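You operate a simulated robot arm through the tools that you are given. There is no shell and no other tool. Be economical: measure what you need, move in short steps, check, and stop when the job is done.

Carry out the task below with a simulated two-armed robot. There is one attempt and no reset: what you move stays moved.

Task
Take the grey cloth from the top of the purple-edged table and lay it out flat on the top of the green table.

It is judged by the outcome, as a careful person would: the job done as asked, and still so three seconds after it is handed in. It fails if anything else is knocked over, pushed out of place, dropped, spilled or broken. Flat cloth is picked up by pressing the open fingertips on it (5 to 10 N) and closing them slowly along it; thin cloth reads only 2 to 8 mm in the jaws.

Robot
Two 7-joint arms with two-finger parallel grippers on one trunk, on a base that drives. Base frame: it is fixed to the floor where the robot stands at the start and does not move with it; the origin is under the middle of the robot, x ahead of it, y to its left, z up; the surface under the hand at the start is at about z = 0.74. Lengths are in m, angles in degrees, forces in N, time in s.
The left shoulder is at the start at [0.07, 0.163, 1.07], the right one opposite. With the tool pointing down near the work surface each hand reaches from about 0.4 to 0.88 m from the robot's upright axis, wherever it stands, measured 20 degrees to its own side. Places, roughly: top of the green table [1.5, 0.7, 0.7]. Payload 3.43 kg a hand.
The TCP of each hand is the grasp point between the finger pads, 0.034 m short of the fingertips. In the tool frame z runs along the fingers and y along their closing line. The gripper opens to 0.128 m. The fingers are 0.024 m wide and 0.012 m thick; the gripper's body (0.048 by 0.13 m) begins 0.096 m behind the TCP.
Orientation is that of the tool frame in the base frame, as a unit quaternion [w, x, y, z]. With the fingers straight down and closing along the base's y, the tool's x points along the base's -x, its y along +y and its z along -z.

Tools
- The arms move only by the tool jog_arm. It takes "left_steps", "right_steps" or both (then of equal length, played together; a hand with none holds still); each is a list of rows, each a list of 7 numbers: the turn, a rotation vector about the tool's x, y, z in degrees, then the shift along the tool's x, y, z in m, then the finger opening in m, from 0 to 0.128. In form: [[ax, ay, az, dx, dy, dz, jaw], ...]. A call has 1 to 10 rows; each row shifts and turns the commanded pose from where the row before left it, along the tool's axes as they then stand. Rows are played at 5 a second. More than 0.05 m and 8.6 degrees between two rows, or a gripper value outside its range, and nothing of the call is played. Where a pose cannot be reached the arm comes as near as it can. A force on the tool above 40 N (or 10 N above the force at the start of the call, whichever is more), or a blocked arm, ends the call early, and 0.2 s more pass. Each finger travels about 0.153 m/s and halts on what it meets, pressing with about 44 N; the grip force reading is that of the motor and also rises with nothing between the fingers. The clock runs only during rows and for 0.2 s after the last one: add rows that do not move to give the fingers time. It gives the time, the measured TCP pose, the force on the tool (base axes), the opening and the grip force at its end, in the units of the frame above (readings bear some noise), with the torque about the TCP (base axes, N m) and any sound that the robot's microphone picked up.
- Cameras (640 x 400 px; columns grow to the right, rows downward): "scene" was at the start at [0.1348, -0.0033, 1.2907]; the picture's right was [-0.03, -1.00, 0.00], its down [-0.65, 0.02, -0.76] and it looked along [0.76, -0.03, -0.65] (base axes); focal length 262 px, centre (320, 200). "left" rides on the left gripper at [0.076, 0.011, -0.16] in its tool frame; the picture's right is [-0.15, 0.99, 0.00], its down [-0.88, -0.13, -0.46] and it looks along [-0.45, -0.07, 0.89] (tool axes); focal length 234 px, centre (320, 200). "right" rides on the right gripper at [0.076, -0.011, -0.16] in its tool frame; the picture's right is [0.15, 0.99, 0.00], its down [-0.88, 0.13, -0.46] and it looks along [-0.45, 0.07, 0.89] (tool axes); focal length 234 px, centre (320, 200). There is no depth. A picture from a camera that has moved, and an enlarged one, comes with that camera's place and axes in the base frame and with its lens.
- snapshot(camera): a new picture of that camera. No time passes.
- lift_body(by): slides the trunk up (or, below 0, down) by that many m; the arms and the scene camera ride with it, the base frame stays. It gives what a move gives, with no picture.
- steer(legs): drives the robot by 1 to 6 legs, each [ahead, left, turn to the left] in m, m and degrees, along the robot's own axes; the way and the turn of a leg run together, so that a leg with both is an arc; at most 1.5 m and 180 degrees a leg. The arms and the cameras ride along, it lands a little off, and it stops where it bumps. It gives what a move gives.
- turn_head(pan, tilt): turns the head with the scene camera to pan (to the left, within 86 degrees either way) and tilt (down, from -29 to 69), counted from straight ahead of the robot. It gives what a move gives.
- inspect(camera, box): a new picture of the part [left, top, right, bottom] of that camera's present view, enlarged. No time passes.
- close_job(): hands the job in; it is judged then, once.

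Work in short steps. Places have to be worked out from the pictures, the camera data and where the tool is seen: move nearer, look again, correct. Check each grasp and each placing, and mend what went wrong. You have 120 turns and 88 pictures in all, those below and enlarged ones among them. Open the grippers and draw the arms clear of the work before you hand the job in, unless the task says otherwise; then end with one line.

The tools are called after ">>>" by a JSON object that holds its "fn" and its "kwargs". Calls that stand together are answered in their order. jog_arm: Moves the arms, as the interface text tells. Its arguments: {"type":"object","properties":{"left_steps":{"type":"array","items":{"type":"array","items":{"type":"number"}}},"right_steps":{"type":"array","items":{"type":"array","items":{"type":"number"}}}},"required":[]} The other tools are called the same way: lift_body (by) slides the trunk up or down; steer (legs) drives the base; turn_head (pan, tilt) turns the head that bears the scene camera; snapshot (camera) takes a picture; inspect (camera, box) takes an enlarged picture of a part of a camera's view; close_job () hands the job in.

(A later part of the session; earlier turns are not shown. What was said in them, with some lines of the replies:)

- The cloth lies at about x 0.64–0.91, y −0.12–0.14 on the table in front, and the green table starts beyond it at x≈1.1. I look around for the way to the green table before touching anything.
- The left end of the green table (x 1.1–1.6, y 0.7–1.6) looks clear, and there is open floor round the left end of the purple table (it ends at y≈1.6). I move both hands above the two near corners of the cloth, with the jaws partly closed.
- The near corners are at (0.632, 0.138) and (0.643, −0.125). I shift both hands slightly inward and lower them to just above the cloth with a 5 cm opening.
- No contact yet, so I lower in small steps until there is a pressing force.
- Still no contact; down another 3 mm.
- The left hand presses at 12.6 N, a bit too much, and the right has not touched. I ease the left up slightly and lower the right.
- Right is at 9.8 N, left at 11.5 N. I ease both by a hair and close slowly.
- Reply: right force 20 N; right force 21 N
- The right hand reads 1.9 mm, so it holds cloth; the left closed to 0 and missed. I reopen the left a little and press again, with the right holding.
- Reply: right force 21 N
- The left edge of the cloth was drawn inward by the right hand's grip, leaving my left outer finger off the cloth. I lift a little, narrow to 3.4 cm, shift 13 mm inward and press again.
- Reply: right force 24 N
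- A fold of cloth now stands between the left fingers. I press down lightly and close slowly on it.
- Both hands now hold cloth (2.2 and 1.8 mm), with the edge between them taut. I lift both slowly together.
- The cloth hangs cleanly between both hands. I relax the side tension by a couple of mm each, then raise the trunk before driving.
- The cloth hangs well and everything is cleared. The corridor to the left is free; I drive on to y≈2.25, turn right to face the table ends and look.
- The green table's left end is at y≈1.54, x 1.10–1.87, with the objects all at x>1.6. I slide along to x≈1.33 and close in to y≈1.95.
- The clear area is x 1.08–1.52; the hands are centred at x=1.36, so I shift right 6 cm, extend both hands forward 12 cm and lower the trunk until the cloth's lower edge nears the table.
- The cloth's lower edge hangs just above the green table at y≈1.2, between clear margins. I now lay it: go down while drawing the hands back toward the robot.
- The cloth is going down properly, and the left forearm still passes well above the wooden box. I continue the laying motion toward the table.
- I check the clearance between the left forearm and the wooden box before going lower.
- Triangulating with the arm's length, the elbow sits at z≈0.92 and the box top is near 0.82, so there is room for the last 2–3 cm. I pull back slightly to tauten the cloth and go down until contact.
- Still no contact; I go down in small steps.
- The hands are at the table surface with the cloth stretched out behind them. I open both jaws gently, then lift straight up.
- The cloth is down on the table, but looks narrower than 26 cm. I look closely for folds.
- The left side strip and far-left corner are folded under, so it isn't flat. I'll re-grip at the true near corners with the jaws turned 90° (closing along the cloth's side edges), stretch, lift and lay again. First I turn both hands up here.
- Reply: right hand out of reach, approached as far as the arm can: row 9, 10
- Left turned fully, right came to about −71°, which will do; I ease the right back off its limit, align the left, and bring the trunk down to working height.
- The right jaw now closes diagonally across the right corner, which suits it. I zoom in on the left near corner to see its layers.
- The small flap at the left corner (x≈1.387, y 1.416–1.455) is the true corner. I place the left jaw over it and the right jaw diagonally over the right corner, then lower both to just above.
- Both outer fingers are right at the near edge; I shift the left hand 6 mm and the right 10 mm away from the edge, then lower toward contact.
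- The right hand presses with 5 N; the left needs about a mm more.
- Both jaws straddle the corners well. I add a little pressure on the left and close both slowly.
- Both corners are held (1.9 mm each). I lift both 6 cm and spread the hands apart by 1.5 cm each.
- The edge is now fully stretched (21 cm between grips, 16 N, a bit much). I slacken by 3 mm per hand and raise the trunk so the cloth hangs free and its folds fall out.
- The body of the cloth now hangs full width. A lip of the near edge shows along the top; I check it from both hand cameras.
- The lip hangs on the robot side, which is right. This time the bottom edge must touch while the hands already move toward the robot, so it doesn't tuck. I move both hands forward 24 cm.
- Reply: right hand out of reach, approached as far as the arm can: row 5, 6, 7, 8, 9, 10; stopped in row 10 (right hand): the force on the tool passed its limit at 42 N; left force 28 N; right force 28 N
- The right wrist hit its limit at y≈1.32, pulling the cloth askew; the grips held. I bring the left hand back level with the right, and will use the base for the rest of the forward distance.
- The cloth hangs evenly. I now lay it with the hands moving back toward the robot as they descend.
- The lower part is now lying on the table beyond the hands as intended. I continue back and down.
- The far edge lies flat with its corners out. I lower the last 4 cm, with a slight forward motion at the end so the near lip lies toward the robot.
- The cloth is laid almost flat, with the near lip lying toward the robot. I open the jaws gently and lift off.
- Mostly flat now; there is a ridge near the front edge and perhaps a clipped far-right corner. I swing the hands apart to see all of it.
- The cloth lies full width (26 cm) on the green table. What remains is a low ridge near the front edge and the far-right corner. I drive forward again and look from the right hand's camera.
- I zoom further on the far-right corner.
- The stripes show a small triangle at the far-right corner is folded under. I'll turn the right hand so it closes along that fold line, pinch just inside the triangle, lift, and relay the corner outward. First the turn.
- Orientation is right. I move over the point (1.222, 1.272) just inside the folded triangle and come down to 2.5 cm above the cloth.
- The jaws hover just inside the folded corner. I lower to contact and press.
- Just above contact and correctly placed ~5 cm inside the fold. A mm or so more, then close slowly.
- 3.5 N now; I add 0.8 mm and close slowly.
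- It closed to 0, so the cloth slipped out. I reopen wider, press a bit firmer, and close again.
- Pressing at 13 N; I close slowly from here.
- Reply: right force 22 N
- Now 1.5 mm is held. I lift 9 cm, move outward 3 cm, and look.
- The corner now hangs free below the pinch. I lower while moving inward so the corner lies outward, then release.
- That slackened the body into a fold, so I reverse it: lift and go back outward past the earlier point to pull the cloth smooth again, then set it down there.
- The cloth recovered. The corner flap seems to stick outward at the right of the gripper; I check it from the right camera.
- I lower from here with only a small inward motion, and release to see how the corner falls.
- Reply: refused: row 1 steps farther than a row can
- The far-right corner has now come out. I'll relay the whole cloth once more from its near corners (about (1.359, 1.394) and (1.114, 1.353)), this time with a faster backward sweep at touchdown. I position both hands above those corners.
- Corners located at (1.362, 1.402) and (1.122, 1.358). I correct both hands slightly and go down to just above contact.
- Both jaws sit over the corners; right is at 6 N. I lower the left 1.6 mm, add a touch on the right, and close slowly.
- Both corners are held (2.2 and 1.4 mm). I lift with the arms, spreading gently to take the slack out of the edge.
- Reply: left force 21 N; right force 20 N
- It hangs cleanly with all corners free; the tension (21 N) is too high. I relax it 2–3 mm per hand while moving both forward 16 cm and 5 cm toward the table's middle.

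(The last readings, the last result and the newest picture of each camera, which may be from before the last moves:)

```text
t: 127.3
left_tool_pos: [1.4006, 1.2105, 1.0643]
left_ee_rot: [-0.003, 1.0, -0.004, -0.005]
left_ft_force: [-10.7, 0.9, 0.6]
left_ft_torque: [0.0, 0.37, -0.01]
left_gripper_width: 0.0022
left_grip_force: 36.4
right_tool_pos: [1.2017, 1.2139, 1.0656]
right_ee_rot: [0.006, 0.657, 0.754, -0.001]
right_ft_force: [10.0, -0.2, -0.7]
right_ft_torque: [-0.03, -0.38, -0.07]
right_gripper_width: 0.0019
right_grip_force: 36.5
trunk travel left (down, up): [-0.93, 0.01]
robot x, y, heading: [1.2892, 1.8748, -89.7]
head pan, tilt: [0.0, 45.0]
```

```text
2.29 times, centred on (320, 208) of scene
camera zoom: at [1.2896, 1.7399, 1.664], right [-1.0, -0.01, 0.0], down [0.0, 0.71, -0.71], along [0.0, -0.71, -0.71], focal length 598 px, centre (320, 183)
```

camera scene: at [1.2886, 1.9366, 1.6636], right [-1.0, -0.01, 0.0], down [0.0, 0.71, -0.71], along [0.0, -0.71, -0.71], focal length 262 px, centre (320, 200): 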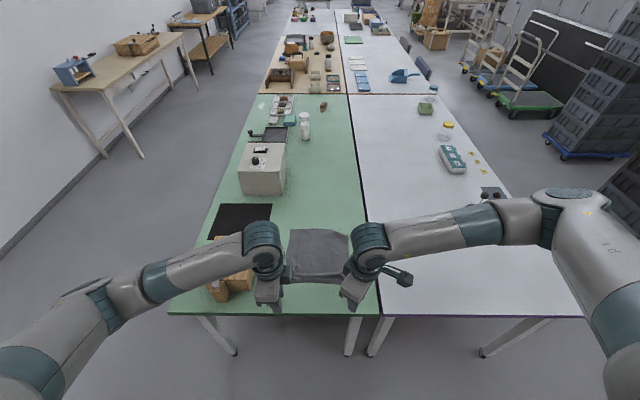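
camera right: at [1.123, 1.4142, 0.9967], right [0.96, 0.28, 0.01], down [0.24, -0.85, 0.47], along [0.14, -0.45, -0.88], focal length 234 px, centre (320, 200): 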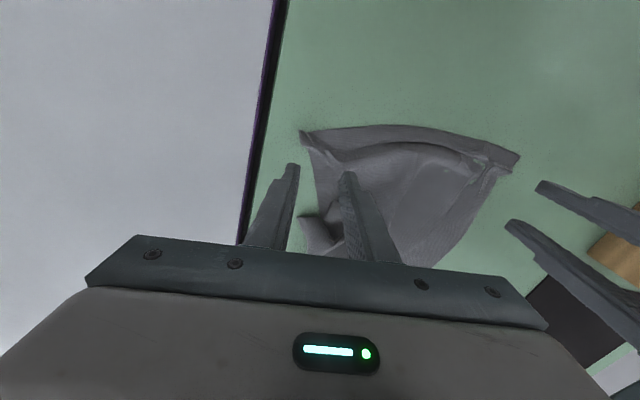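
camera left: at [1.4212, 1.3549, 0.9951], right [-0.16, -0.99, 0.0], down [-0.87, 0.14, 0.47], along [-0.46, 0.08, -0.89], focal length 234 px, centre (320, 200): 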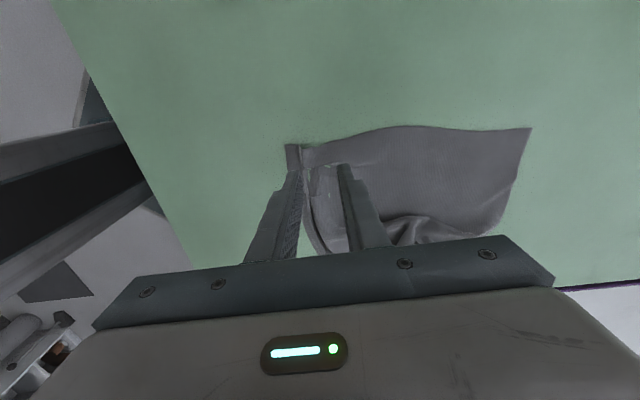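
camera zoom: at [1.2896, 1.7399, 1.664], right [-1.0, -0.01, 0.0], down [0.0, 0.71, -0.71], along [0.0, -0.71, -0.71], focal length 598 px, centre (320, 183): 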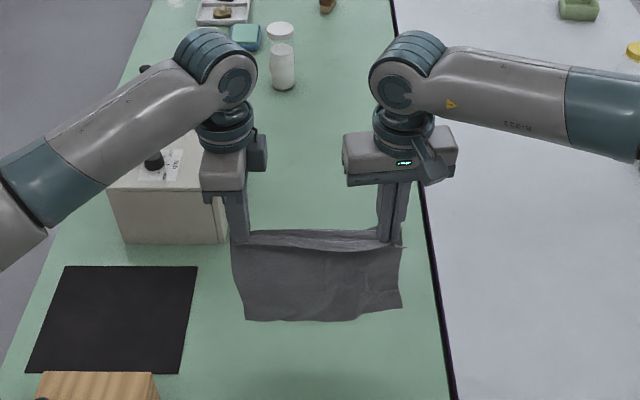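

Everything hangs straight. I lay it down now, sweeping backward already before touchdown.

>>> {"fn": "jog_arm", "kwargs": {"left_steps": [[0, 0, 0, 0, -0.003, 0.012, 0], [0, 0, 0, 0, -0.015, 0.012, 0], [0, 0, 0, 0, -0.018, 0.014, 0], [0, 0, 0, 0, -0.018, 0.015, 0], [0, 0, 0, 0, -0.018, 0.015, 0], [0, 0, 0, 0, -0.018, 0.015, 0], [0, 0, 0, 0, -0.018, 0.015, 0], [0, 0, 0, 0, -0.018, 0.015, 0], [0, 0, 0, 0, -0.017, 0.015, 0], [0, 0, 0, 0, -0.016, 0.015, 0]], "right_steps": [[0, 0, 0, 0.003, 0.0004, 0.012, 0], [0, 0, 0, 0.01487, 0.00201, 0.012, 0], [0, 0, 0, 0.01784, 0.00241, 0.014, 0], [0, 0, 0, 0.01784, 0.00241, 0.015, 0], [0, 0, 0, 0.01784, 0.00241, 0.015, 0], [0, 0, 0, 0.01784, 0.00241, 0.015, 0], [0, 0, 0, 0.01784, 0.00241, 0.015, 0], [0, 0, 0, 0.01784, 0.00241, 0.015, 0], [0, 0, 0, 0.01685, 0.00228, 0.015, 0], [0, 0, 0, 0.01586, 0.00214, 0.015, 0]]}}

>>> {"fn": "jog_arm", "kwargs": {"left_steps": [[0, 0, 0, 0, -0.014, 0.015, 0], [0, 0, 0, 0, -0.014, 0.015, 0], [0, 0, 0, 0, -0.014, 0.015, 0], [0, 0, 0, 0, -0.013, 0.015, 0], [0, 0, 0, 0, -0.013, 0.015, 0], [0, 0, 0, 0, -0.012, 0.013, 0], [0, 0, 0, 0, -0.01, 0.013, 0], [0, 0, 0, 0, 0, 0, 0]], "right_steps": [[0, 0, 0, 0.01387, 0.00188, 0.015, 0], [0, 0, 0, 0.01387, 0.00188, 0.015, 0], [0, 0, 0, 0.01387, 0.00188, 0.015, 0], [0, 0, 0, 0.01288, 0.00174, 0.015, 0], [0, 0, 0, 0.01288, 0.00174, 0.015, 0], [0, 0, 0, 0.01189, 0.00161, 0.013, 0], [0, 0, 0, 0.00991, 0.00134, 0.013, 0], [0, 0, 0, 0, 0, 0, 0]]}}

>>> {"fn": "inspect", "kwargs": {"camera": "scene", "box": [230, 210, 410, 330]}}

```text
t: 129.5
left_tool_pos: [1.4027, 1.3705, 0.9232]
left_ee_rot: [-0.003, 1.0, -0.004, -0.005]
left_ft_force: [-9.3, -0.1, 1.0]
left_ft_torque: [0.06, 0.3, 0.04]
left_gripper_width: 0.002
left_grip_force: 37.2
right_tool_pos: [1.2019, 1.3711, 0.9205]
right_ee_rot: [0.006, 0.657, 0.754, -0.001]
right_ft_force: [10.1, 0.0, 0.2]
right_ft_torque: [-0.04, -0.33, -0.07]
right_gripper_width: 0.0017
right_grip_force: 37.0
trunk travel left (down, up): [-0.93, 0.01]
robot x, y, heading: [1.2922, 1.8715, -89.3]
head pan, tilt: [0.0, 45.0]
```

```text
t: 131.3
left_tool_pos: [1.4012, 1.4602, 0.8197]
left_ee_rot: [-0.002, 1.0, -0.004, -0.005]
left_ft_force: [-7.3, 0.2, -0.7]
left_ft_torque: [0.04, 0.24, -0.01]
left_gripper_width: 0.002
left_grip_force: 36.7
right_tool_pos: [1.2026, 1.4598, 0.8192]
right_ee_rot: [0.006, 0.658, 0.753, -0.002]
right_ft_force: [6.7, 0.7, -0.6]
right_ft_torque: [0.0, -0.22, -0.04]
right_gripper_width: 0.0017
right_grip_force: 36.7
trunk travel left (down, up): [-0.93, 0.01]
robot x, y, heading: [1.29, 1.8679, -89.7]
head pan, tilt: [0.0, 45.0]
```

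```text
3.33 times, centred on (320, 270) of scene
camera zoom: at [1.2897, 1.7393, 1.6639], right [-1.0, -0.01, 0.0], down [0.0, 0.71, -0.71], along [0.0, -0.71, -0.71], focal length 872 px, centre (320, -33)
```

zoom: 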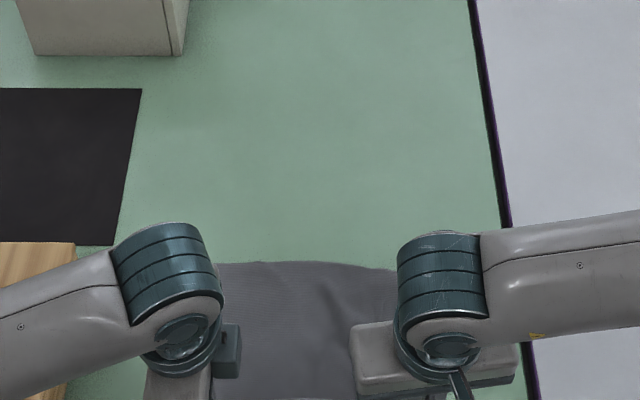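

The far edge appears at y≈1.285, nearer than expected; I check from the left camera before lowering.

>>> {"fn": "snapshot", "kwargs": {"camera": "left"}}

```text
10 pictures are left
camera left: at [1.4771, 1.4489, 0.9786], right [-0.16, -0.99, 0.0], down [-0.87, 0.14, 0.46], along [-0.46, 0.08, -0.89], focal length 234 px, centre (320, 200)
```

left: 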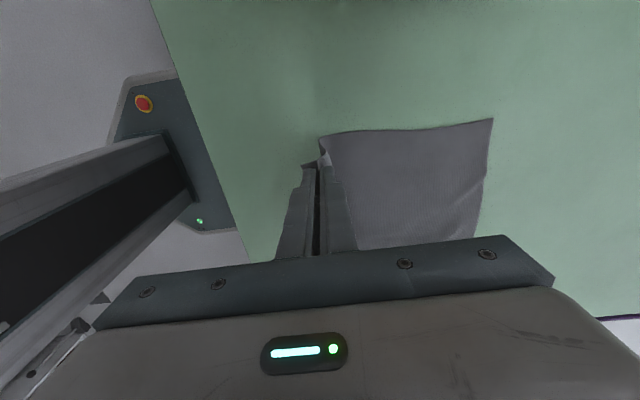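

I zoom on the far edge to see whether it is tucked under.

>>> {"fn": "inspect", "kwargs": {"camera": "left", "box": [340, 100, 520, 250]}}

```text
2.67 times, centred on (430, 175) of left
camera zoom: at [1.4771, 1.4489, 0.9786], right [-0.16, -0.99, 0.0], down [-0.87, 0.14, 0.46], along [-0.46, 0.08, -0.89], focal length 624 px, centre (27, 267)
```

zoom: 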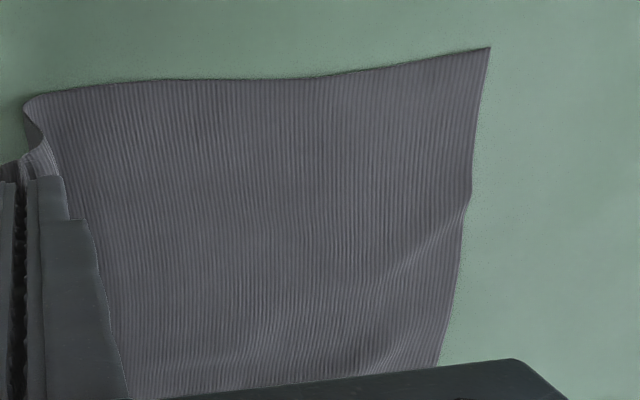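

The far edge is true and flat, but there is slack because the cloth slid back with the fast sweep. Rather than pull it toward the table end, I reverse up and forward, then lay again with the first, better-matched rates.

>>> {"fn": "jog_arm", "kwargs": {"left_steps": [[0, 0, 0, 0, 0.026, -0.027, 0], [0, 0, 0, 0, 0.026, -0.027, 0], [0, 0, 0, 0, 0.026, -0.027, 0], [0, 0, 0, 0, 0.026, -0.027, 0], [0, 0, 0, 0, 0.026, -0.027, 0], [0, 0, 0, 0, 0.026, -0.027, 0], [0, 0, 0, 0, 0.026, -0.027, 0], [0, 0, 0, 0, 0.026, -0.027, 0], [0, 0, 0, 0, 0.026, -0.027, 0], [0, 0, 0, 0, 0.026, -0.027, 0]], "right_steps": [[0, 0, 0, -0.02577, -0.00348, -0.027, 0], [0, 0, 0, -0.02577, -0.00348, -0.027, 0], [0, 0, 0, -0.02577, -0.00348, -0.027, 0], [0, 0, 0, -0.02577, -0.00348, -0.027, 0], [0, 0, 0, -0.02577, -0.00348, -0.027, 0], [0, 0, 0, -0.02577, -0.00348, -0.027, 0], [0, 0, 0, -0.02577, -0.00348, -0.027, 0], [0, 0, 0, -0.02577, -0.00348, -0.027, 0], [0, 0, 0, -0.02577, -0.00348, -0.027, 0], [0, 0, 0, -0.02577, -0.00348, -0.027, 0]]}}

>>> {"fn": "jog_arm", "kwargs": {"left_steps": [[0, 0, 0, 0, 0, 0, 0], [0, 0, 0, 0, 0, 0, 0], [0, 0, 0, 0, 0, 0, 0], [0, 0, 0, 0, 0, 0, 0], [0, 0, 0, 0, 0, 0, 0]], "right_steps": [[0, 0, 0, 0, 0, 0, 0], [0, 0, 0, 0, 0, 0, 0], [0, 0, 0, 0, 0, 0, 0], [0, 0, 0, 0, 0, 0, 0], [0, 0, 0, 0, 0, 0, 0]]}}

```text
t: 133.5
left_tool_pos: [1.4012, 1.1978, 1.0903]
left_ee_rot: [-0.004, 1.0, -0.006, -0.006]
left_ft_force: [-10.5, 0.8, 0.5]
left_ft_torque: [0.02, 0.4, 0.01]
left_gripper_width: 0.0023
left_grip_force: 36.9
right_tool_pos: [1.199, 1.2017, 1.0918]
right_ee_rot: [0.006, 0.658, 0.753, 0.0]
right_ft_force: [11.3, -1.1, 0.5]
right_ft_torque: [-0.04, -0.37, -0.06]
right_gripper_width: 0.0018
right_grip_force: 36.2
trunk travel left (down, up): [-0.93, 0.01]
robot x, y, heading: [1.2889, 1.8695, -89.8]
head pan, tilt: [0.0, 45.0]
```

```text
t: 134.7
left_tool_pos: [1.4013, 1.1976, 1.0886]
left_ee_rot: [-0.002, 1.0, -0.005, -0.005]
left_ft_force: [-11.5, 0.9, -0.1]
left_ft_torque: [0.04, 0.41, 0.02]
left_gripper_width: 0.0021
left_grip_force: 36.8
right_tool_pos: [1.1995, 1.203, 1.0905]
right_ee_rot: [0.007, 0.658, 0.753, 0.0]
right_ft_force: [11.6, -0.2, -0.9]
right_ft_torque: [0.01, -0.37, -0.1]
right_gripper_width: 0.0017
right_grip_force: 37.4
trunk travel left (down, up): [-0.93, 0.01]
robot x, y, heading: [1.2906, 1.8738, -89.9]
head pan, tilt: [0.0, 45.0]
```

Both grips hold and the swing has settled. I lay again at matched rates.

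>>> {"fn": "jog_arm", "kwargs": {"left_steps": [[0, 0, 0, 0, -0.003, 0.016, 0], [0, 0, 0, 0, -0.005, 0.016, 0], [0, 0, 0, 0, -0.008, 0.016, 0], [0, 0, 0, 0, -0.012, 0.014, 0], [0, 0, 0, 0, -0.013, 0.014, 0], [0, 0, 0, 0, -0.014, 0.014, 0], [0, 0, 0, 0, -0.014, 0.014, 0], [0, 0, 0, 0, -0.014, 0.014, 0], [0, 0, 0, 0, -0.014, 0.014, 0], [0, 0, 0, 0, -0.014, 0.014, 0]], "right_steps": [[0, 0, 0, 0.003, 0.0004, 0.016, 0], [0, 0, 0, 0.005, 0.0007, 0.016, 0], [0, 0, 0, 0.0079, 0.0011, 0.016, 0], [0, 0, 0, 0.0119, 0.0016, 0.014, 0], [0, 0, 0, 0.0129, 0.0017, 0.014, 0], [0, 0, 0, 0.01387, 0.00188, 0.014, 0], [0, 0, 0, 0.01387, 0.00188, 0.014, 0], [0, 0, 0, 0.01387, 0.00188, 0.014, 0], [0, 0, 0, 0.01387, 0.00188, 0.014, 0], [0, 0, 0, 0.01387, 0.00188, 0.014, 0]]}}

>>> {"fn": "jog_arm", "kwargs": {"left_steps": [[0, 0, 0, 0, -0.0145, 0.0135, 0], [0, 0, 0, 0, -0.0145, 0.0135, 0], [0, 0, 0, 0, -0.0145, 0.0135, 0], [0, 0, 0, 0, -0.0145, 0.0135, 0], [0, 0, 0, 0, -0.0145, 0.0135, 0], [0, 0, 0, 0, -0.0145, 0.0135, 0], [0, 0, 0, 0, -0.0145, 0.0135, 0], [0, 0, 0, 0, -0.0145, 0.0135, 0], [0, 0, 0, 0, -0.0145, 0.0135, 0], [0, 0, 0, 0, 0, 0, 0]], "right_steps": [[0, 0, 0, 0.01437, 0.00194, 0.0135, 0], [0, 0, 0, 0.01437, 0.00194, 0.0135, 0], [0, 0, 0, 0.01437, 0.00194, 0.0135, 0], [0, 0, 0, 0.01437, 0.00194, 0.0135, 0], [0, 0, 0, 0.01437, 0.00194, 0.0135, 0], [0, 0, 0, 0.01437, 0.00194, 0.0135, 0], [0, 0, 0, 0.01437, 0.00194, 0.0135, 0], [0, 0, 0, 0.01437, 0.00194, 0.0135, 0], [0, 0, 0, 0.01437, 0.00194, 0.0135, 0], [0, 0, 0, 0, 0, 0, 0]]}}

>>> {"fn": "inspect", "kwargs": {"camera": "left", "box": [240, 90, 600, 290]}}

```text
t: 136.9
left_tool_pos: [1.4024, 1.3126, 0.9443]
left_ee_rot: [-0.002, 1.0, -0.006, -0.006]
left_ft_force: [-8.2, 0.3, 1.8]
left_ft_torque: [-0.03, 0.29, 0.01]
left_gripper_width: 0.0019
left_grip_force: 36.7
right_tool_pos: [1.2015, 1.314, 0.9452]
right_ee_rot: [0.007, 0.658, 0.753, 0.0]
right_ft_force: [8.1, 0.0, -0.5]
right_ft_torque: [0.01, -0.32, -0.06]
right_gripper_width: 0.0019
right_grip_force: 36.8
trunk travel left (down, up): [-0.93, 0.01]
robot x, y, heading: [1.2898, 1.872, -89.5]
head pan, tilt: [0.0, 45.0]
```

```text
t: 139.1
left_tool_pos: [1.4012, 1.4424, 0.822]
left_ee_rot: [-0.002, 1.0, -0.005, -0.005]
left_ft_force: [-9.8, 1.3, -0.8]
left_ft_torque: [0.02, 0.31, 0.02]
left_gripper_width: 0.0024
left_grip_force: 36.6
right_tool_pos: [1.2012, 1.4431, 0.8218]
right_ee_rot: [0.006, 0.658, 0.753, 0.0]
right_ft_force: [8.3, 0.3, -0.4]
right_ft_torque: [-0.02, -0.31, -0.02]
right_gripper_width: 0.0018
right_grip_force: 36.4
trunk travel left (down, up): [-0.93, 0.01]
robot x, y, heading: [1.2854, 1.873, -89.4]
head pan, tilt: [0.0, 45.0]
```

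```text
1.78 times, centred on (420, 190) of left
camera zoom: at [1.4782, 1.4314, 0.9809], right [-0.16, -0.99, 0.0], down [-0.87, 0.14, 0.47], along [-0.46, 0.08, -0.89], focal length 416 px, centre (142, 218)
```

zoom: 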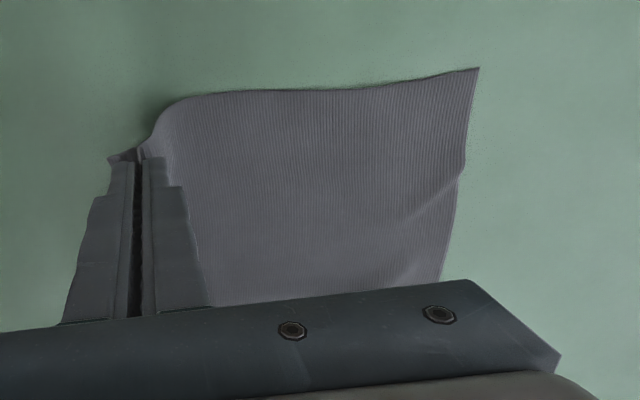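

Good: the far edge and corner are flat, with a little slack by the hands. I draw back 2.5 cm while lowering, then set the near lip down with a slight forward motion.

>>> {"fn": "jog_arm", "kwargs": {"left_steps": [[0, 0, 0, 0, -0.01, 0.007, 0], [0, 0, 0, 0, -0.01, 0.007, 0], [0, 0, 0, 0, -0.006, 0.007, 0], [0, 0, 0, 0, 0, 0.007, 0], [0, 0, 0, 0, 0.004, 0.008, 0], [0, 0, 0, 0, 0.004, 0.007, 0], [0, 0, 0, 0, 0, 0.0015, 0], [0, 0, 0, 0, 0, 0, 0]], "right_steps": [[0, 0, 0, 0.0099, 0.0013, 0.007, 0], [0, 0, 0, 0.0099, 0.0013, 0.007, 0], [0, 0, 0, 0.006, 0.0008, 0.007, 0], [0, 0, 0, 0, 0, 0.007, 0], [0, 0, 0, -0.004, -0.0005, 0.008, 0], [0, 0, 0, -0.004, -0.0005, 0.007, 0], [0, 0, 0, 0, 0, 0.0015, 0], [0, 0, 0, 0, 0, 0, 0]]}}

```text
t: 140.9
left_tool_pos: [1.4016, 1.4601, 0.7795]
left_ee_rot: [-0.003, 1.0, -0.004, -0.006]
left_ft_force: [-8.3, 0.7, 0.0]
left_ft_torque: [-0.02, 0.25, 0.0]
left_gripper_width: 0.0021
left_grip_force: 36.9
right_tool_pos: [1.2024, 1.4603, 0.7766]
right_ee_rot: [0.006, 0.657, 0.753, -0.002]
right_ft_force: [7.6, -0.4, -0.1]
right_ft_torque: [0.0, -0.27, -0.06]
right_gripper_width: 0.0019
right_grip_force: 36.8
trunk travel left (down, up): [-0.93, 0.01]
robot x, y, heading: [1.2917, 1.8737, -89.7]
head pan, tilt: [0.0, 45.0]
```

Nearly at the surface; I open gently here, lift off, and move the hands apart and up. Then one look.

>>> {"fn": "jog_arm", "kwargs": {"left_steps": [[0, 0, 0, 0, 0, 0.002, 0.0], [0, 0, 0, 0, 0, 0, 0.006], [0, 0, 0, 0, 0, 0, 0.014], [0, 0, 0, 0, 0, 0, 0.024], [0, 0, 0, 0, 0, -0.004, 0.034], [0, 0, 0, 0, 0, -0.01, 0.034], [0, 0, 0, 0, 0, -0.03, 0.034], [0, 0, 0, 0, 0, -0.045, 0.034], [0, 0, 0, 0.025, 0, -0.04, 0.034], [0, 0, 0, 0.04, 0, -0.03, 0.034]], "right_steps": [[0, 0, 0, 0, 0, 0, 0.0], [0, 0, 0, 0, 0, 0, 0.006], [0, 0, 0, 0, 0, 0, 0.014], [0, 0, 0, 0, 0, 0, 0.024], [0, 0, 0, 0, 0, -0.004, 0.034], [0, 0, 0, 0, 0, -0.01, 0.034], [0, 0, 0, 0, 0, -0.03, 0.034], [0, 0, 0, 0, 0, -0.045, 0.034], [0, 0, 0, 0, -0.025, -0.04, 0.034], [0, 0, 0, 0, -0.04, -0.03, 0.034]]}}

>>> {"fn": "jog_arm", "kwargs": {"left_steps": [[0, 0, 0, 0.045, 0, 0, 0.034], [0, 0, 0, 0.03, 0, 0, 0.034], [0, 0, 0, 0, 0, 0, 0.034]], "right_steps": [[0, 0, 0, 0, -0.045, 0, 0.034], [0, 0, 0, 0, -0.045, 0, 0.034], [0, 0, 0, 0, 0, 0, 0.034]]}}

>>> {"fn": "steer", "kwargs": {"legs": [[-0.25, 0, 0]]}}

>>> {"fn": "inspect", "kwargs": {"camera": "scene", "box": [240, 210, 400, 310]}}

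```text
t: 143.1
left_tool_pos: [1.4676, 1.4606, 0.9364]
left_ee_rot: [-0.003, 1.0, -0.006, -0.004]
left_ft_force: [0.3, 0.2, -0.2]
left_ft_torque: [0.01, 0.01, -0.04]
left_gripper_width: 0.0341
left_grip_force: 0.1
right_tool_pos: [1.1357, 1.4532, 0.935]
right_ee_rot: [0.007, 0.658, 0.753, -0.001]
right_ft_force: [0.0, -0.8, -0.6]
right_ft_torque: [0.0, -0.02, -0.01]
right_gripper_width: 0.034
right_grip_force: 0.1
trunk travel left (down, up): [-0.93, 0.01]
robot x, y, heading: [1.2886, 1.8714, -89.6]
head pan, tilt: [0.0, 45.0]
```

```text
t: 143.9
left_tool_pos: [1.5434, 1.4571, 0.9344]
left_ee_rot: [-0.004, 1.0, -0.005, -0.006]
left_ft_force: [0.2, 0.0, 1.0]
left_ft_torque: [0.04, 0.02, 0.0]
left_gripper_width: 0.034
left_grip_force: 0.0
right_tool_pos: [1.0463, 1.4392, 0.9343]
right_ee_rot: [0.006, 0.657, 0.754, -0.001]
right_ft_force: [-0.2, 0.4, 0.0]
right_ft_torque: [0.02, -0.01, -0.01]
right_gripper_width: 0.0342
right_grip_force: 0.1
trunk travel left (down, up): [-0.93, 0.01]
robot x, y, heading: [1.2908, 1.8708, -89.6]
head pan, tilt: [0.0, 45.0]
```

```text
t: 145.8
left_tool_pos: [1.5427, 1.7083, 0.9354]
left_ee_rot: [-0.002, 1.0, -0.003, -0.004]
left_ft_force: [-0.2, 0.3, -0.6]
left_ft_torque: [0.02, -0.01, 0.0]
left_gripper_width: 0.034
left_grip_force: 0.1
right_tool_pos: [1.0456, 1.6892, 0.9333]
right_ee_rot: [0.005, 0.657, 0.754, 0.0]
right_ft_force: [-0.5, -0.2, 0.5]
right_ft_torque: [0.01, 0.01, -0.03]
right_gripper_width: 0.0343
right_grip_force: 0.0
trunk travel left (down, up): [-0.93, 0.01]
robot x, y, heading: [1.2868, 2.1253, -89.4]
head pan, tilt: [0.0, 45.0]
```

```text
4.00 times, centred on (320, 260) of scene
camera zoom: at [1.2883, 1.9884, 1.6638], right [-1.0, -0.01, 0.0], down [-0.01, 0.71, -0.71], along [0.01, -0.71, -0.71], focal length 1047 px, centre (320, -40)
```

zoom: 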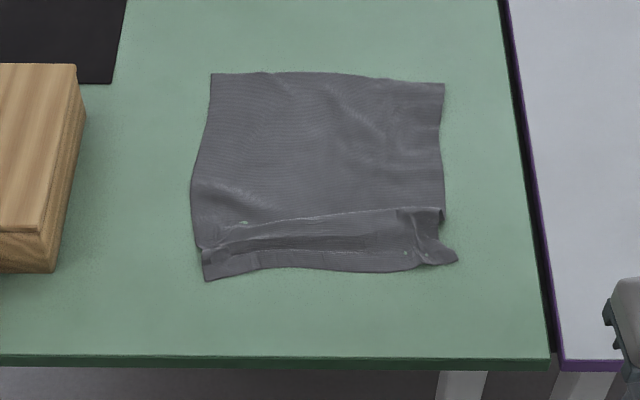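

All four corners are out now; only a folded ridge ~4 cm from the near edge remains. I'll press closed fingertips on the near strip and drag it toward me ~3 cm to pull the ridge out. First I position over the strip.

>>> {"fn": "jog_arm", "kwargs": {"left_steps": [[0, 0, 0, -0.0433, 0, 0, 0.0], [0, 0, 0, -0.0433, 0, 0, 0], [0, 0, 0, -0.0433, 0, 0, 0], [0, 0, 0, -0.0433, 0, 0, 0], [0, 0, 0, 0, 0.045, 0, 0], [0, 0, 0, 0, 0.045, 0, 0], [0, 0, 0, 0, 0.045, 0, 0], [0, 0, 0, 0, 0.045, 0, 0], [0, 0, 0, 0, 0.045, 0, 0], [0, 0, 0, 0, 0, 0, 0]], "right_steps": [[0, 0, 0, -0.02567, 0.01497, 0, 0], [0, 0, 0, -0.02567, 0.01497, 0, 0], [0, 0, 0, -0.02567, 0.01497, 0, 0], [0, 0, 0, -0.02567, 0.01497, 0, 0], [0, 0, 0, -0.02567, 0.01497, 0, 0], [0, 0, 0, -0.02567, 0.01497, 0, 0], [0, 0, 0, -0.02567, 0.01497, 0, 0], [0, 0, 0, -0.02567, 0.01497, 0, 0], [0, 0, 0, -0.02567, 0.01497, 0, 0], [0, 0, 0, 0, 0, 0, 0]]}}

>>> {"fn": "jog_arm", "kwargs": {"left_steps": [[0, 0, 0, 0, 0, 0.04, 0], [0, 0, 0, 0, 0, 0.04, 0], [0, 0, 0, 0, 0, 0.04, 0], [0, 0, 0, 0, 0, 0.025, 0], [0, 0, 0, 0, 0, 0, 0]], "right_steps": [[0, 0, 0, 0, 0, 0.04, 0], [0, 0, 0, 0, 0, 0.04, 0], [0, 0, 0, 0, 0, 0.04, 0], [0, 0, 0, 0, 0, 0.025, 0], [0, 0, 0, 0, 0, 0, 0]]}}

>>> {"fn": "inspect", "kwargs": {"camera": "right", "box": [220, 90, 620, 290]}}

```text
t: 147.9
left_tool_pos: [1.3672, 1.4859, 0.9363]
left_ee_rot: [-0.001, 1.0, -0.004, -0.004]
left_ft_force: [-0.6, 0.1, 0.7]
left_ft_torque: [0.01, 0.0, -0.01]
left_gripper_width: 0.0001
left_grip_force: 33.1
right_tool_pos: [1.2116, 1.479, 0.9406]
right_ee_rot: [0.006, 0.657, 0.754, -0.001]
right_ft_force: [0.4, -0.4, 0.3]
right_ft_torque: [0.01, -0.02, -0.02]
right_gripper_width: 0.0
right_grip_force: 32.8
trunk travel left (down, up): [-0.93, 0.01]
robot x, y, heading: [1.2893, 2.1209, -89.5]
head pan, tilt: [0.0, 45.0]
```

```text
t: 149.2
left_tool_pos: [1.3655, 1.4876, 0.7908]
left_ee_rot: [-0.001, 1.0, -0.003, -0.004]
left_ft_force: [-1.5, 0.0, -0.8]
left_ft_torque: [-0.03, 0.04, 0.01]
left_gripper_width: 0.0
left_grip_force: 32.8
right_tool_pos: [1.212, 1.4776, 0.7936]
right_ee_rot: [0.006, 0.657, 0.754, -0.001]
right_ft_force: [0.8, -0.4, 0.0]
right_ft_torque: [-0.04, 0.02, -0.02]
right_gripper_width: 0.0
right_grip_force: 33.2
trunk travel left (down, up): [-0.93, 0.01]
robot x, y, heading: [1.2892, 2.1189, -89.4]
head pan, tilt: [0.0, 45.0]
```

```text
1.60 times, centred on (420, 190) of right
camera zoom: at [1.1895, 1.5529, 0.9522], right [0.96, 0.28, 0.01], down [0.25, -0.85, 0.47], along [0.14, -0.45, -0.88], focal length 375 px, centre (160, 216)
```

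zoom: 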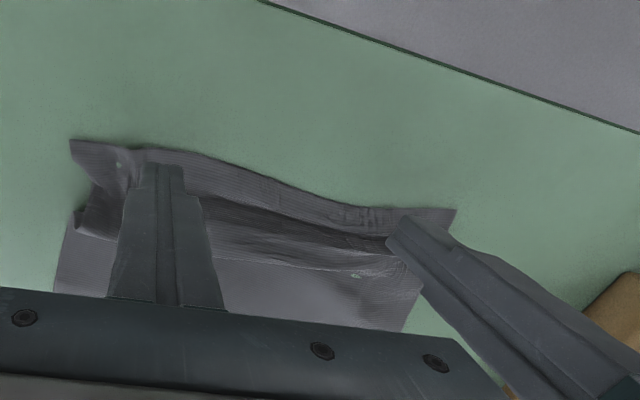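

Both closed hands are over the near strip. I press down to contact.

>>> {"fn": "jog_arm", "kwargs": {"left_steps": [[0, 0, 0, 0, 0, 0.009, 0], [0, 0, 0, 0, 0, 0.005, 0], [0, 0, 0, 0, 0, 0.002, 0], [0, 0, 0, 0, 0, 0, 0]], "right_steps": [[0, 0, 0, 0, 0, 0.01, 0], [0, 0, 0, 0, 0, 0.006, 0], [0, 0, 0, 0, 0, 0.002, 0], [0, 0, 0, 0, 0, 0, 0]]}}

```text
t: 150.2
left_tool_pos: [1.3656, 1.4857, 0.775]
left_ee_rot: [-0.002, 1.0, -0.003, -0.005]
left_ft_force: [-1.2, 0.2, 3.6]
left_ft_torque: [0.01, -0.02, 0.0]
left_gripper_width: 0.0
left_grip_force: 33.2
right_tool_pos: [1.2128, 1.4779, 0.7761]
right_ee_rot: [0.006, 0.656, 0.754, -0.001]
right_ft_force: [-0.3, 0.0, -0.1]
right_ft_torque: [0.03, 0.01, -0.01]
right_gripper_width: 0.0001
right_grip_force: 33.0
trunk travel left (down, up): [-0.93, 0.01]
robot x, y, heading: [1.2869, 2.1223, -89.4]
head pan, tilt: [0.0, 45.0]
```

Left is at 3.6 N; right needs ~2 mm. I add that and drag both toward the robot by 2.8 cm slowly.

>>> {"fn": "jog_arm", "kwargs": {"left_steps": [[0, 0, 0, 0, 0, 0.0005, 0], [0, 0, 0, 0, 0, 0, 0], [0, 0, 0, 0, -0.004, 0, 0], [0, 0, 0, 0, -0.004, 0, 0], [0, 0, 0, 0, -0.004, 0, 0], [0, 0, 0, 0, -0.004, 0, 0], [0, 0, 0, 0, -0.004, 0, 0], [0, 0, 0, 0, -0.004, 0, 0], [0, 0, 0, 0, -0.004, 0, 0], [0, 0, 0, 0, 0, 0, 0]], "right_steps": [[0, 0, 0, 0, 0, 0.0013, 0], [0, 0, 0, 0, 0, 0.0008, 0], [0, 0, 0, 0.004, 0.0005, 0, 0], [0, 0, 0, 0.004, 0.0005, 0, 0], [0, 0, 0, 0.004, 0.0005, 0, 0], [0, 0, 0, 0.004, 0.0005, 0, 0], [0, 0, 0, 0.004, 0.0005, 0, 0], [0, 0, 0, 0.004, 0.0005, 0, 0], [0, 0, 0, 0.004, 0.0005, 0, 0], [0, 0, 0, 0, 0, 0, 0]]}}

>>> {"fn": "inspect", "kwargs": {"camera": "right", "box": [220, 90, 620, 290]}}

```text
t: 152.3
left_tool_pos: [1.3657, 1.5157, 0.7765]
left_ee_rot: [-0.001, 1.0, -0.004, -0.005]
left_ft_force: [-0.7, 0.3, 0.1]
left_ft_torque: [-0.01, -0.02, -0.01]
left_gripper_width: 0.0003
left_grip_force: 33.2
right_tool_pos: [1.2115, 1.5067, 0.7753]
right_ee_rot: [0.007, 0.657, 0.754, -0.002]
right_ft_force: [0.1, -6.2, 31.0]
right_ft_torque: [-0.02, 0.1, 0.03]
right_gripper_width: 0.0001
right_grip_force: 33.0
trunk travel left (down, up): [-0.93, 0.01]
robot x, y, heading: [1.2842, 2.1216, -89.4]
head pan, tilt: [0.0, 45.0]
```

```text
1.60 times, centred on (420, 190) of right
camera zoom: at [1.1895, 1.5812, 0.9331], right [0.96, 0.28, 0.0], down [0.25, -0.85, 0.47], along [0.14, -0.45, -0.88], focal length 375 px, centre (160, 216)
```

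zoom: 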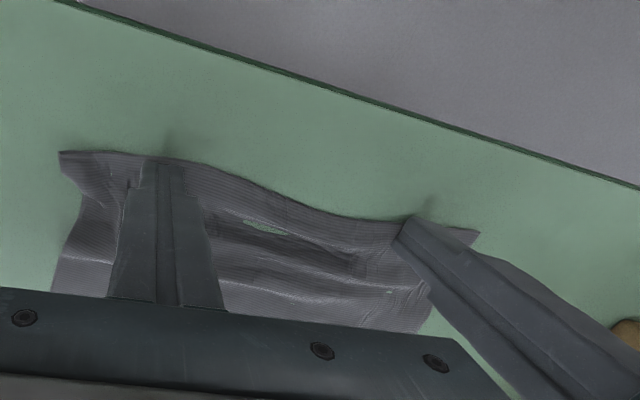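

The drag worked: the ridge on the right has mostly opened out. I lift off, move the hands apart and look.

>>> {"fn": "jog_arm", "kwargs": {"left_steps": [[0, 0, 0, 0, 0, -0.02, 0], [0, 0, 0, 0, 0, -0.045, 0], [0, 0, 0, 0, 0, -0.045, 0], [0, 0, 0, 0, -0.04, -0.03, 0], [0, 0, 0, 0.03, -0.035, 0, 0], [0, 0, 0, 0.045, 0, 0, 0], [0, 0, 0, 0.045, 0, 0, 0], [0, 0, 0, 0.045, 0, 0, 0], [0, 0, 0, 0, 0, 0, 0]], "right_steps": [[0, 0, 0, 0, 0, -0.02, 0], [0, 0, 0, 0, 0, -0.045, 0], [0, 0, 0, 0, 0, -0.045, 0], [0, 0, 0, 0.04, 0, -0.03, 0], [0, 0, 0, 0.035, -0.03, 0, 0], [0, 0, 0, 0, -0.045, 0, 0], [0, 0, 0, 0, -0.045, 0, 0], [0, 0, 0, 0, -0.045, 0, 0], [0, 0, 0, 0, 0, 0, 0]]}}

>>> {"fn": "inspect", "kwargs": {"camera": "scene", "box": [240, 210, 400, 310]}}

```text
t: 154.3
left_tool_pos: [1.5325, 1.5884, 0.9139]
left_ee_rot: [-0.003, 1.0, -0.003, -0.005]
left_ft_force: [-0.4, 0.0, 0.2]
left_ft_torque: [0.02, 0.0, -0.03]
left_gripper_width: 0.0
left_grip_force: 32.8
right_tool_pos: [1.0372, 1.5599, 0.9114]
right_ee_rot: [0.007, 0.656, 0.754, 0.0]
right_ft_force: [0.6, -0.2, -0.4]
right_ft_torque: [0.0, -0.05, 0.0]
right_gripper_width: 0.0
right_grip_force: 32.9
trunk travel left (down, up): [-0.93, 0.01]
robot x, y, heading: [1.2854, 2.1274, -89.3]
head pan, tilt: [0.0, 45.0]
```

```text
4.00 times, centred on (320, 260) of scene
camera zoom: at [1.2882, 1.9887, 1.6638], right [-1.0, -0.01, 0.0], down [-0.01, 0.71, -0.71], along [0.01, -0.71, -0.71], focal length 1047 px, centre (320, -40)
```

zoom: 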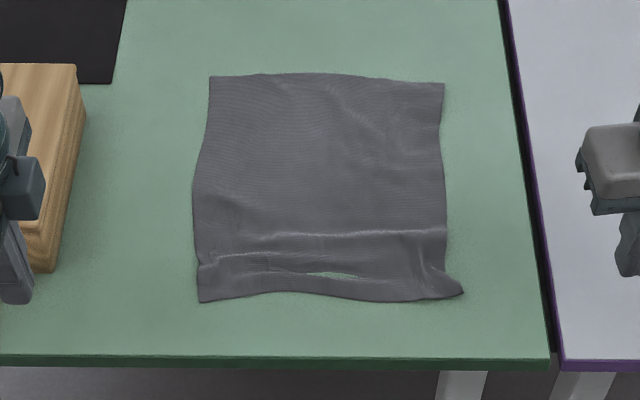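

The cloth now lies full size (≈27 × 26 cm), all corners out and only faint waves, entirely on the green table. I open the grippers, back off clear, and check the whole scene once.

>>> {"fn": "steer", "kwargs": {"legs": [[-0.35, 0, 0]]}}

>>> {"fn": "jog_arm", "kwargs": {"left_steps": [[0, 0, 0, 0, 0, -0.02, 0.06], [0, 0, 0, 0, 0, -0.02, 0.1], [0, 0, 0, 0, 0, 0, 0.1], [0, 0, 0, 0, 0, 0, 0.1]], "right_steps": [[0, 0, 0, 0, 0, -0.02, 0.06], [0, 0, 0, 0, 0, -0.02, 0.1], [0, 0, 0, 0, 0, 0, 0.1], [0, 0, 0, 0, 0, 0, 0.1]]}}

>>> {"fn": "snapshot", "kwargs": {"camera": "scene"}}

```text
t: 156.6
left_tool_pos: [1.5311, 1.9381, 0.9124]
left_ee_rot: [-0.002, 1.0, -0.004, -0.004]
left_ft_force: [0.0, -0.2, 0.4]
left_ft_torque: [0.01, 0.02, 0.0]
left_gripper_width: 0.0001
left_grip_force: 33.0
right_tool_pos: [1.0345, 1.9095, 0.9102]
right_ee_rot: [0.007, 0.657, 0.754, 0.0]
right_ft_force: [-0.1, 0.2, 0.1]
right_ft_torque: [-0.01, 0.04, 0.04]
right_gripper_width: 0.0
right_grip_force: 33.3
trunk travel left (down, up): [-0.93, 0.01]
robot x, y, heading: [1.2836, 2.4747, -89.1]
head pan, tilt: [0.0, 45.0]
```

```text
t: 157.6
left_tool_pos: [1.5309, 1.9372, 0.9526]
left_ee_rot: [-0.003, 1.0, -0.003, -0.004]
left_ft_force: [-0.7, -0.2, -0.3]
left_ft_torque: [0.02, 0.01, -0.02]
left_gripper_width: 0.1002
left_grip_force: 0.0
right_tool_pos: [1.0342, 1.9105, 0.9512]
right_ee_rot: [0.006, 0.657, 0.754, -0.001]
right_ft_force: [0.4, 0.0, -0.7]
right_ft_torque: [0.03, -0.01, 0.03]
right_gripper_width: 0.1003
right_grip_force: 0.1
trunk travel left (down, up): [-0.93, 0.01]
robot x, y, heading: [1.2809, 2.4744, -89.4]
head pan, tilt: [0.0, 45.0]
```

```text
3 pictures are left
camera scene: at [1.2852, 2.3405, 1.6639], right [-1.0, -0.01, 0.0], down [-0.01, 0.71, -0.71], along [0.01, -0.71, -0.71], focal length 262 px, centre (320, 200)
```

scene: 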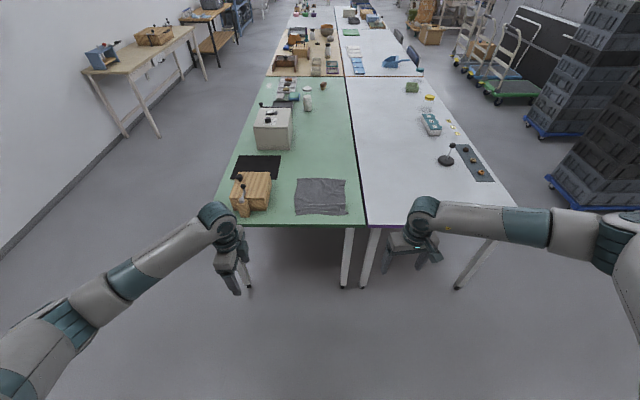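

The cloth lies flat on the green table, everything else is in its place, and the arms are clear with grippers open. I hand the job in.

>>> {"fn": "close_job", "kwargs": {}}

```text
The job is handed in.
```

The grey cloth is laid out on the left end of the green table, full size with all four corners out and only faint waves. The grippers are open, the arms are clear, and nothing else looked moved in the last picture.
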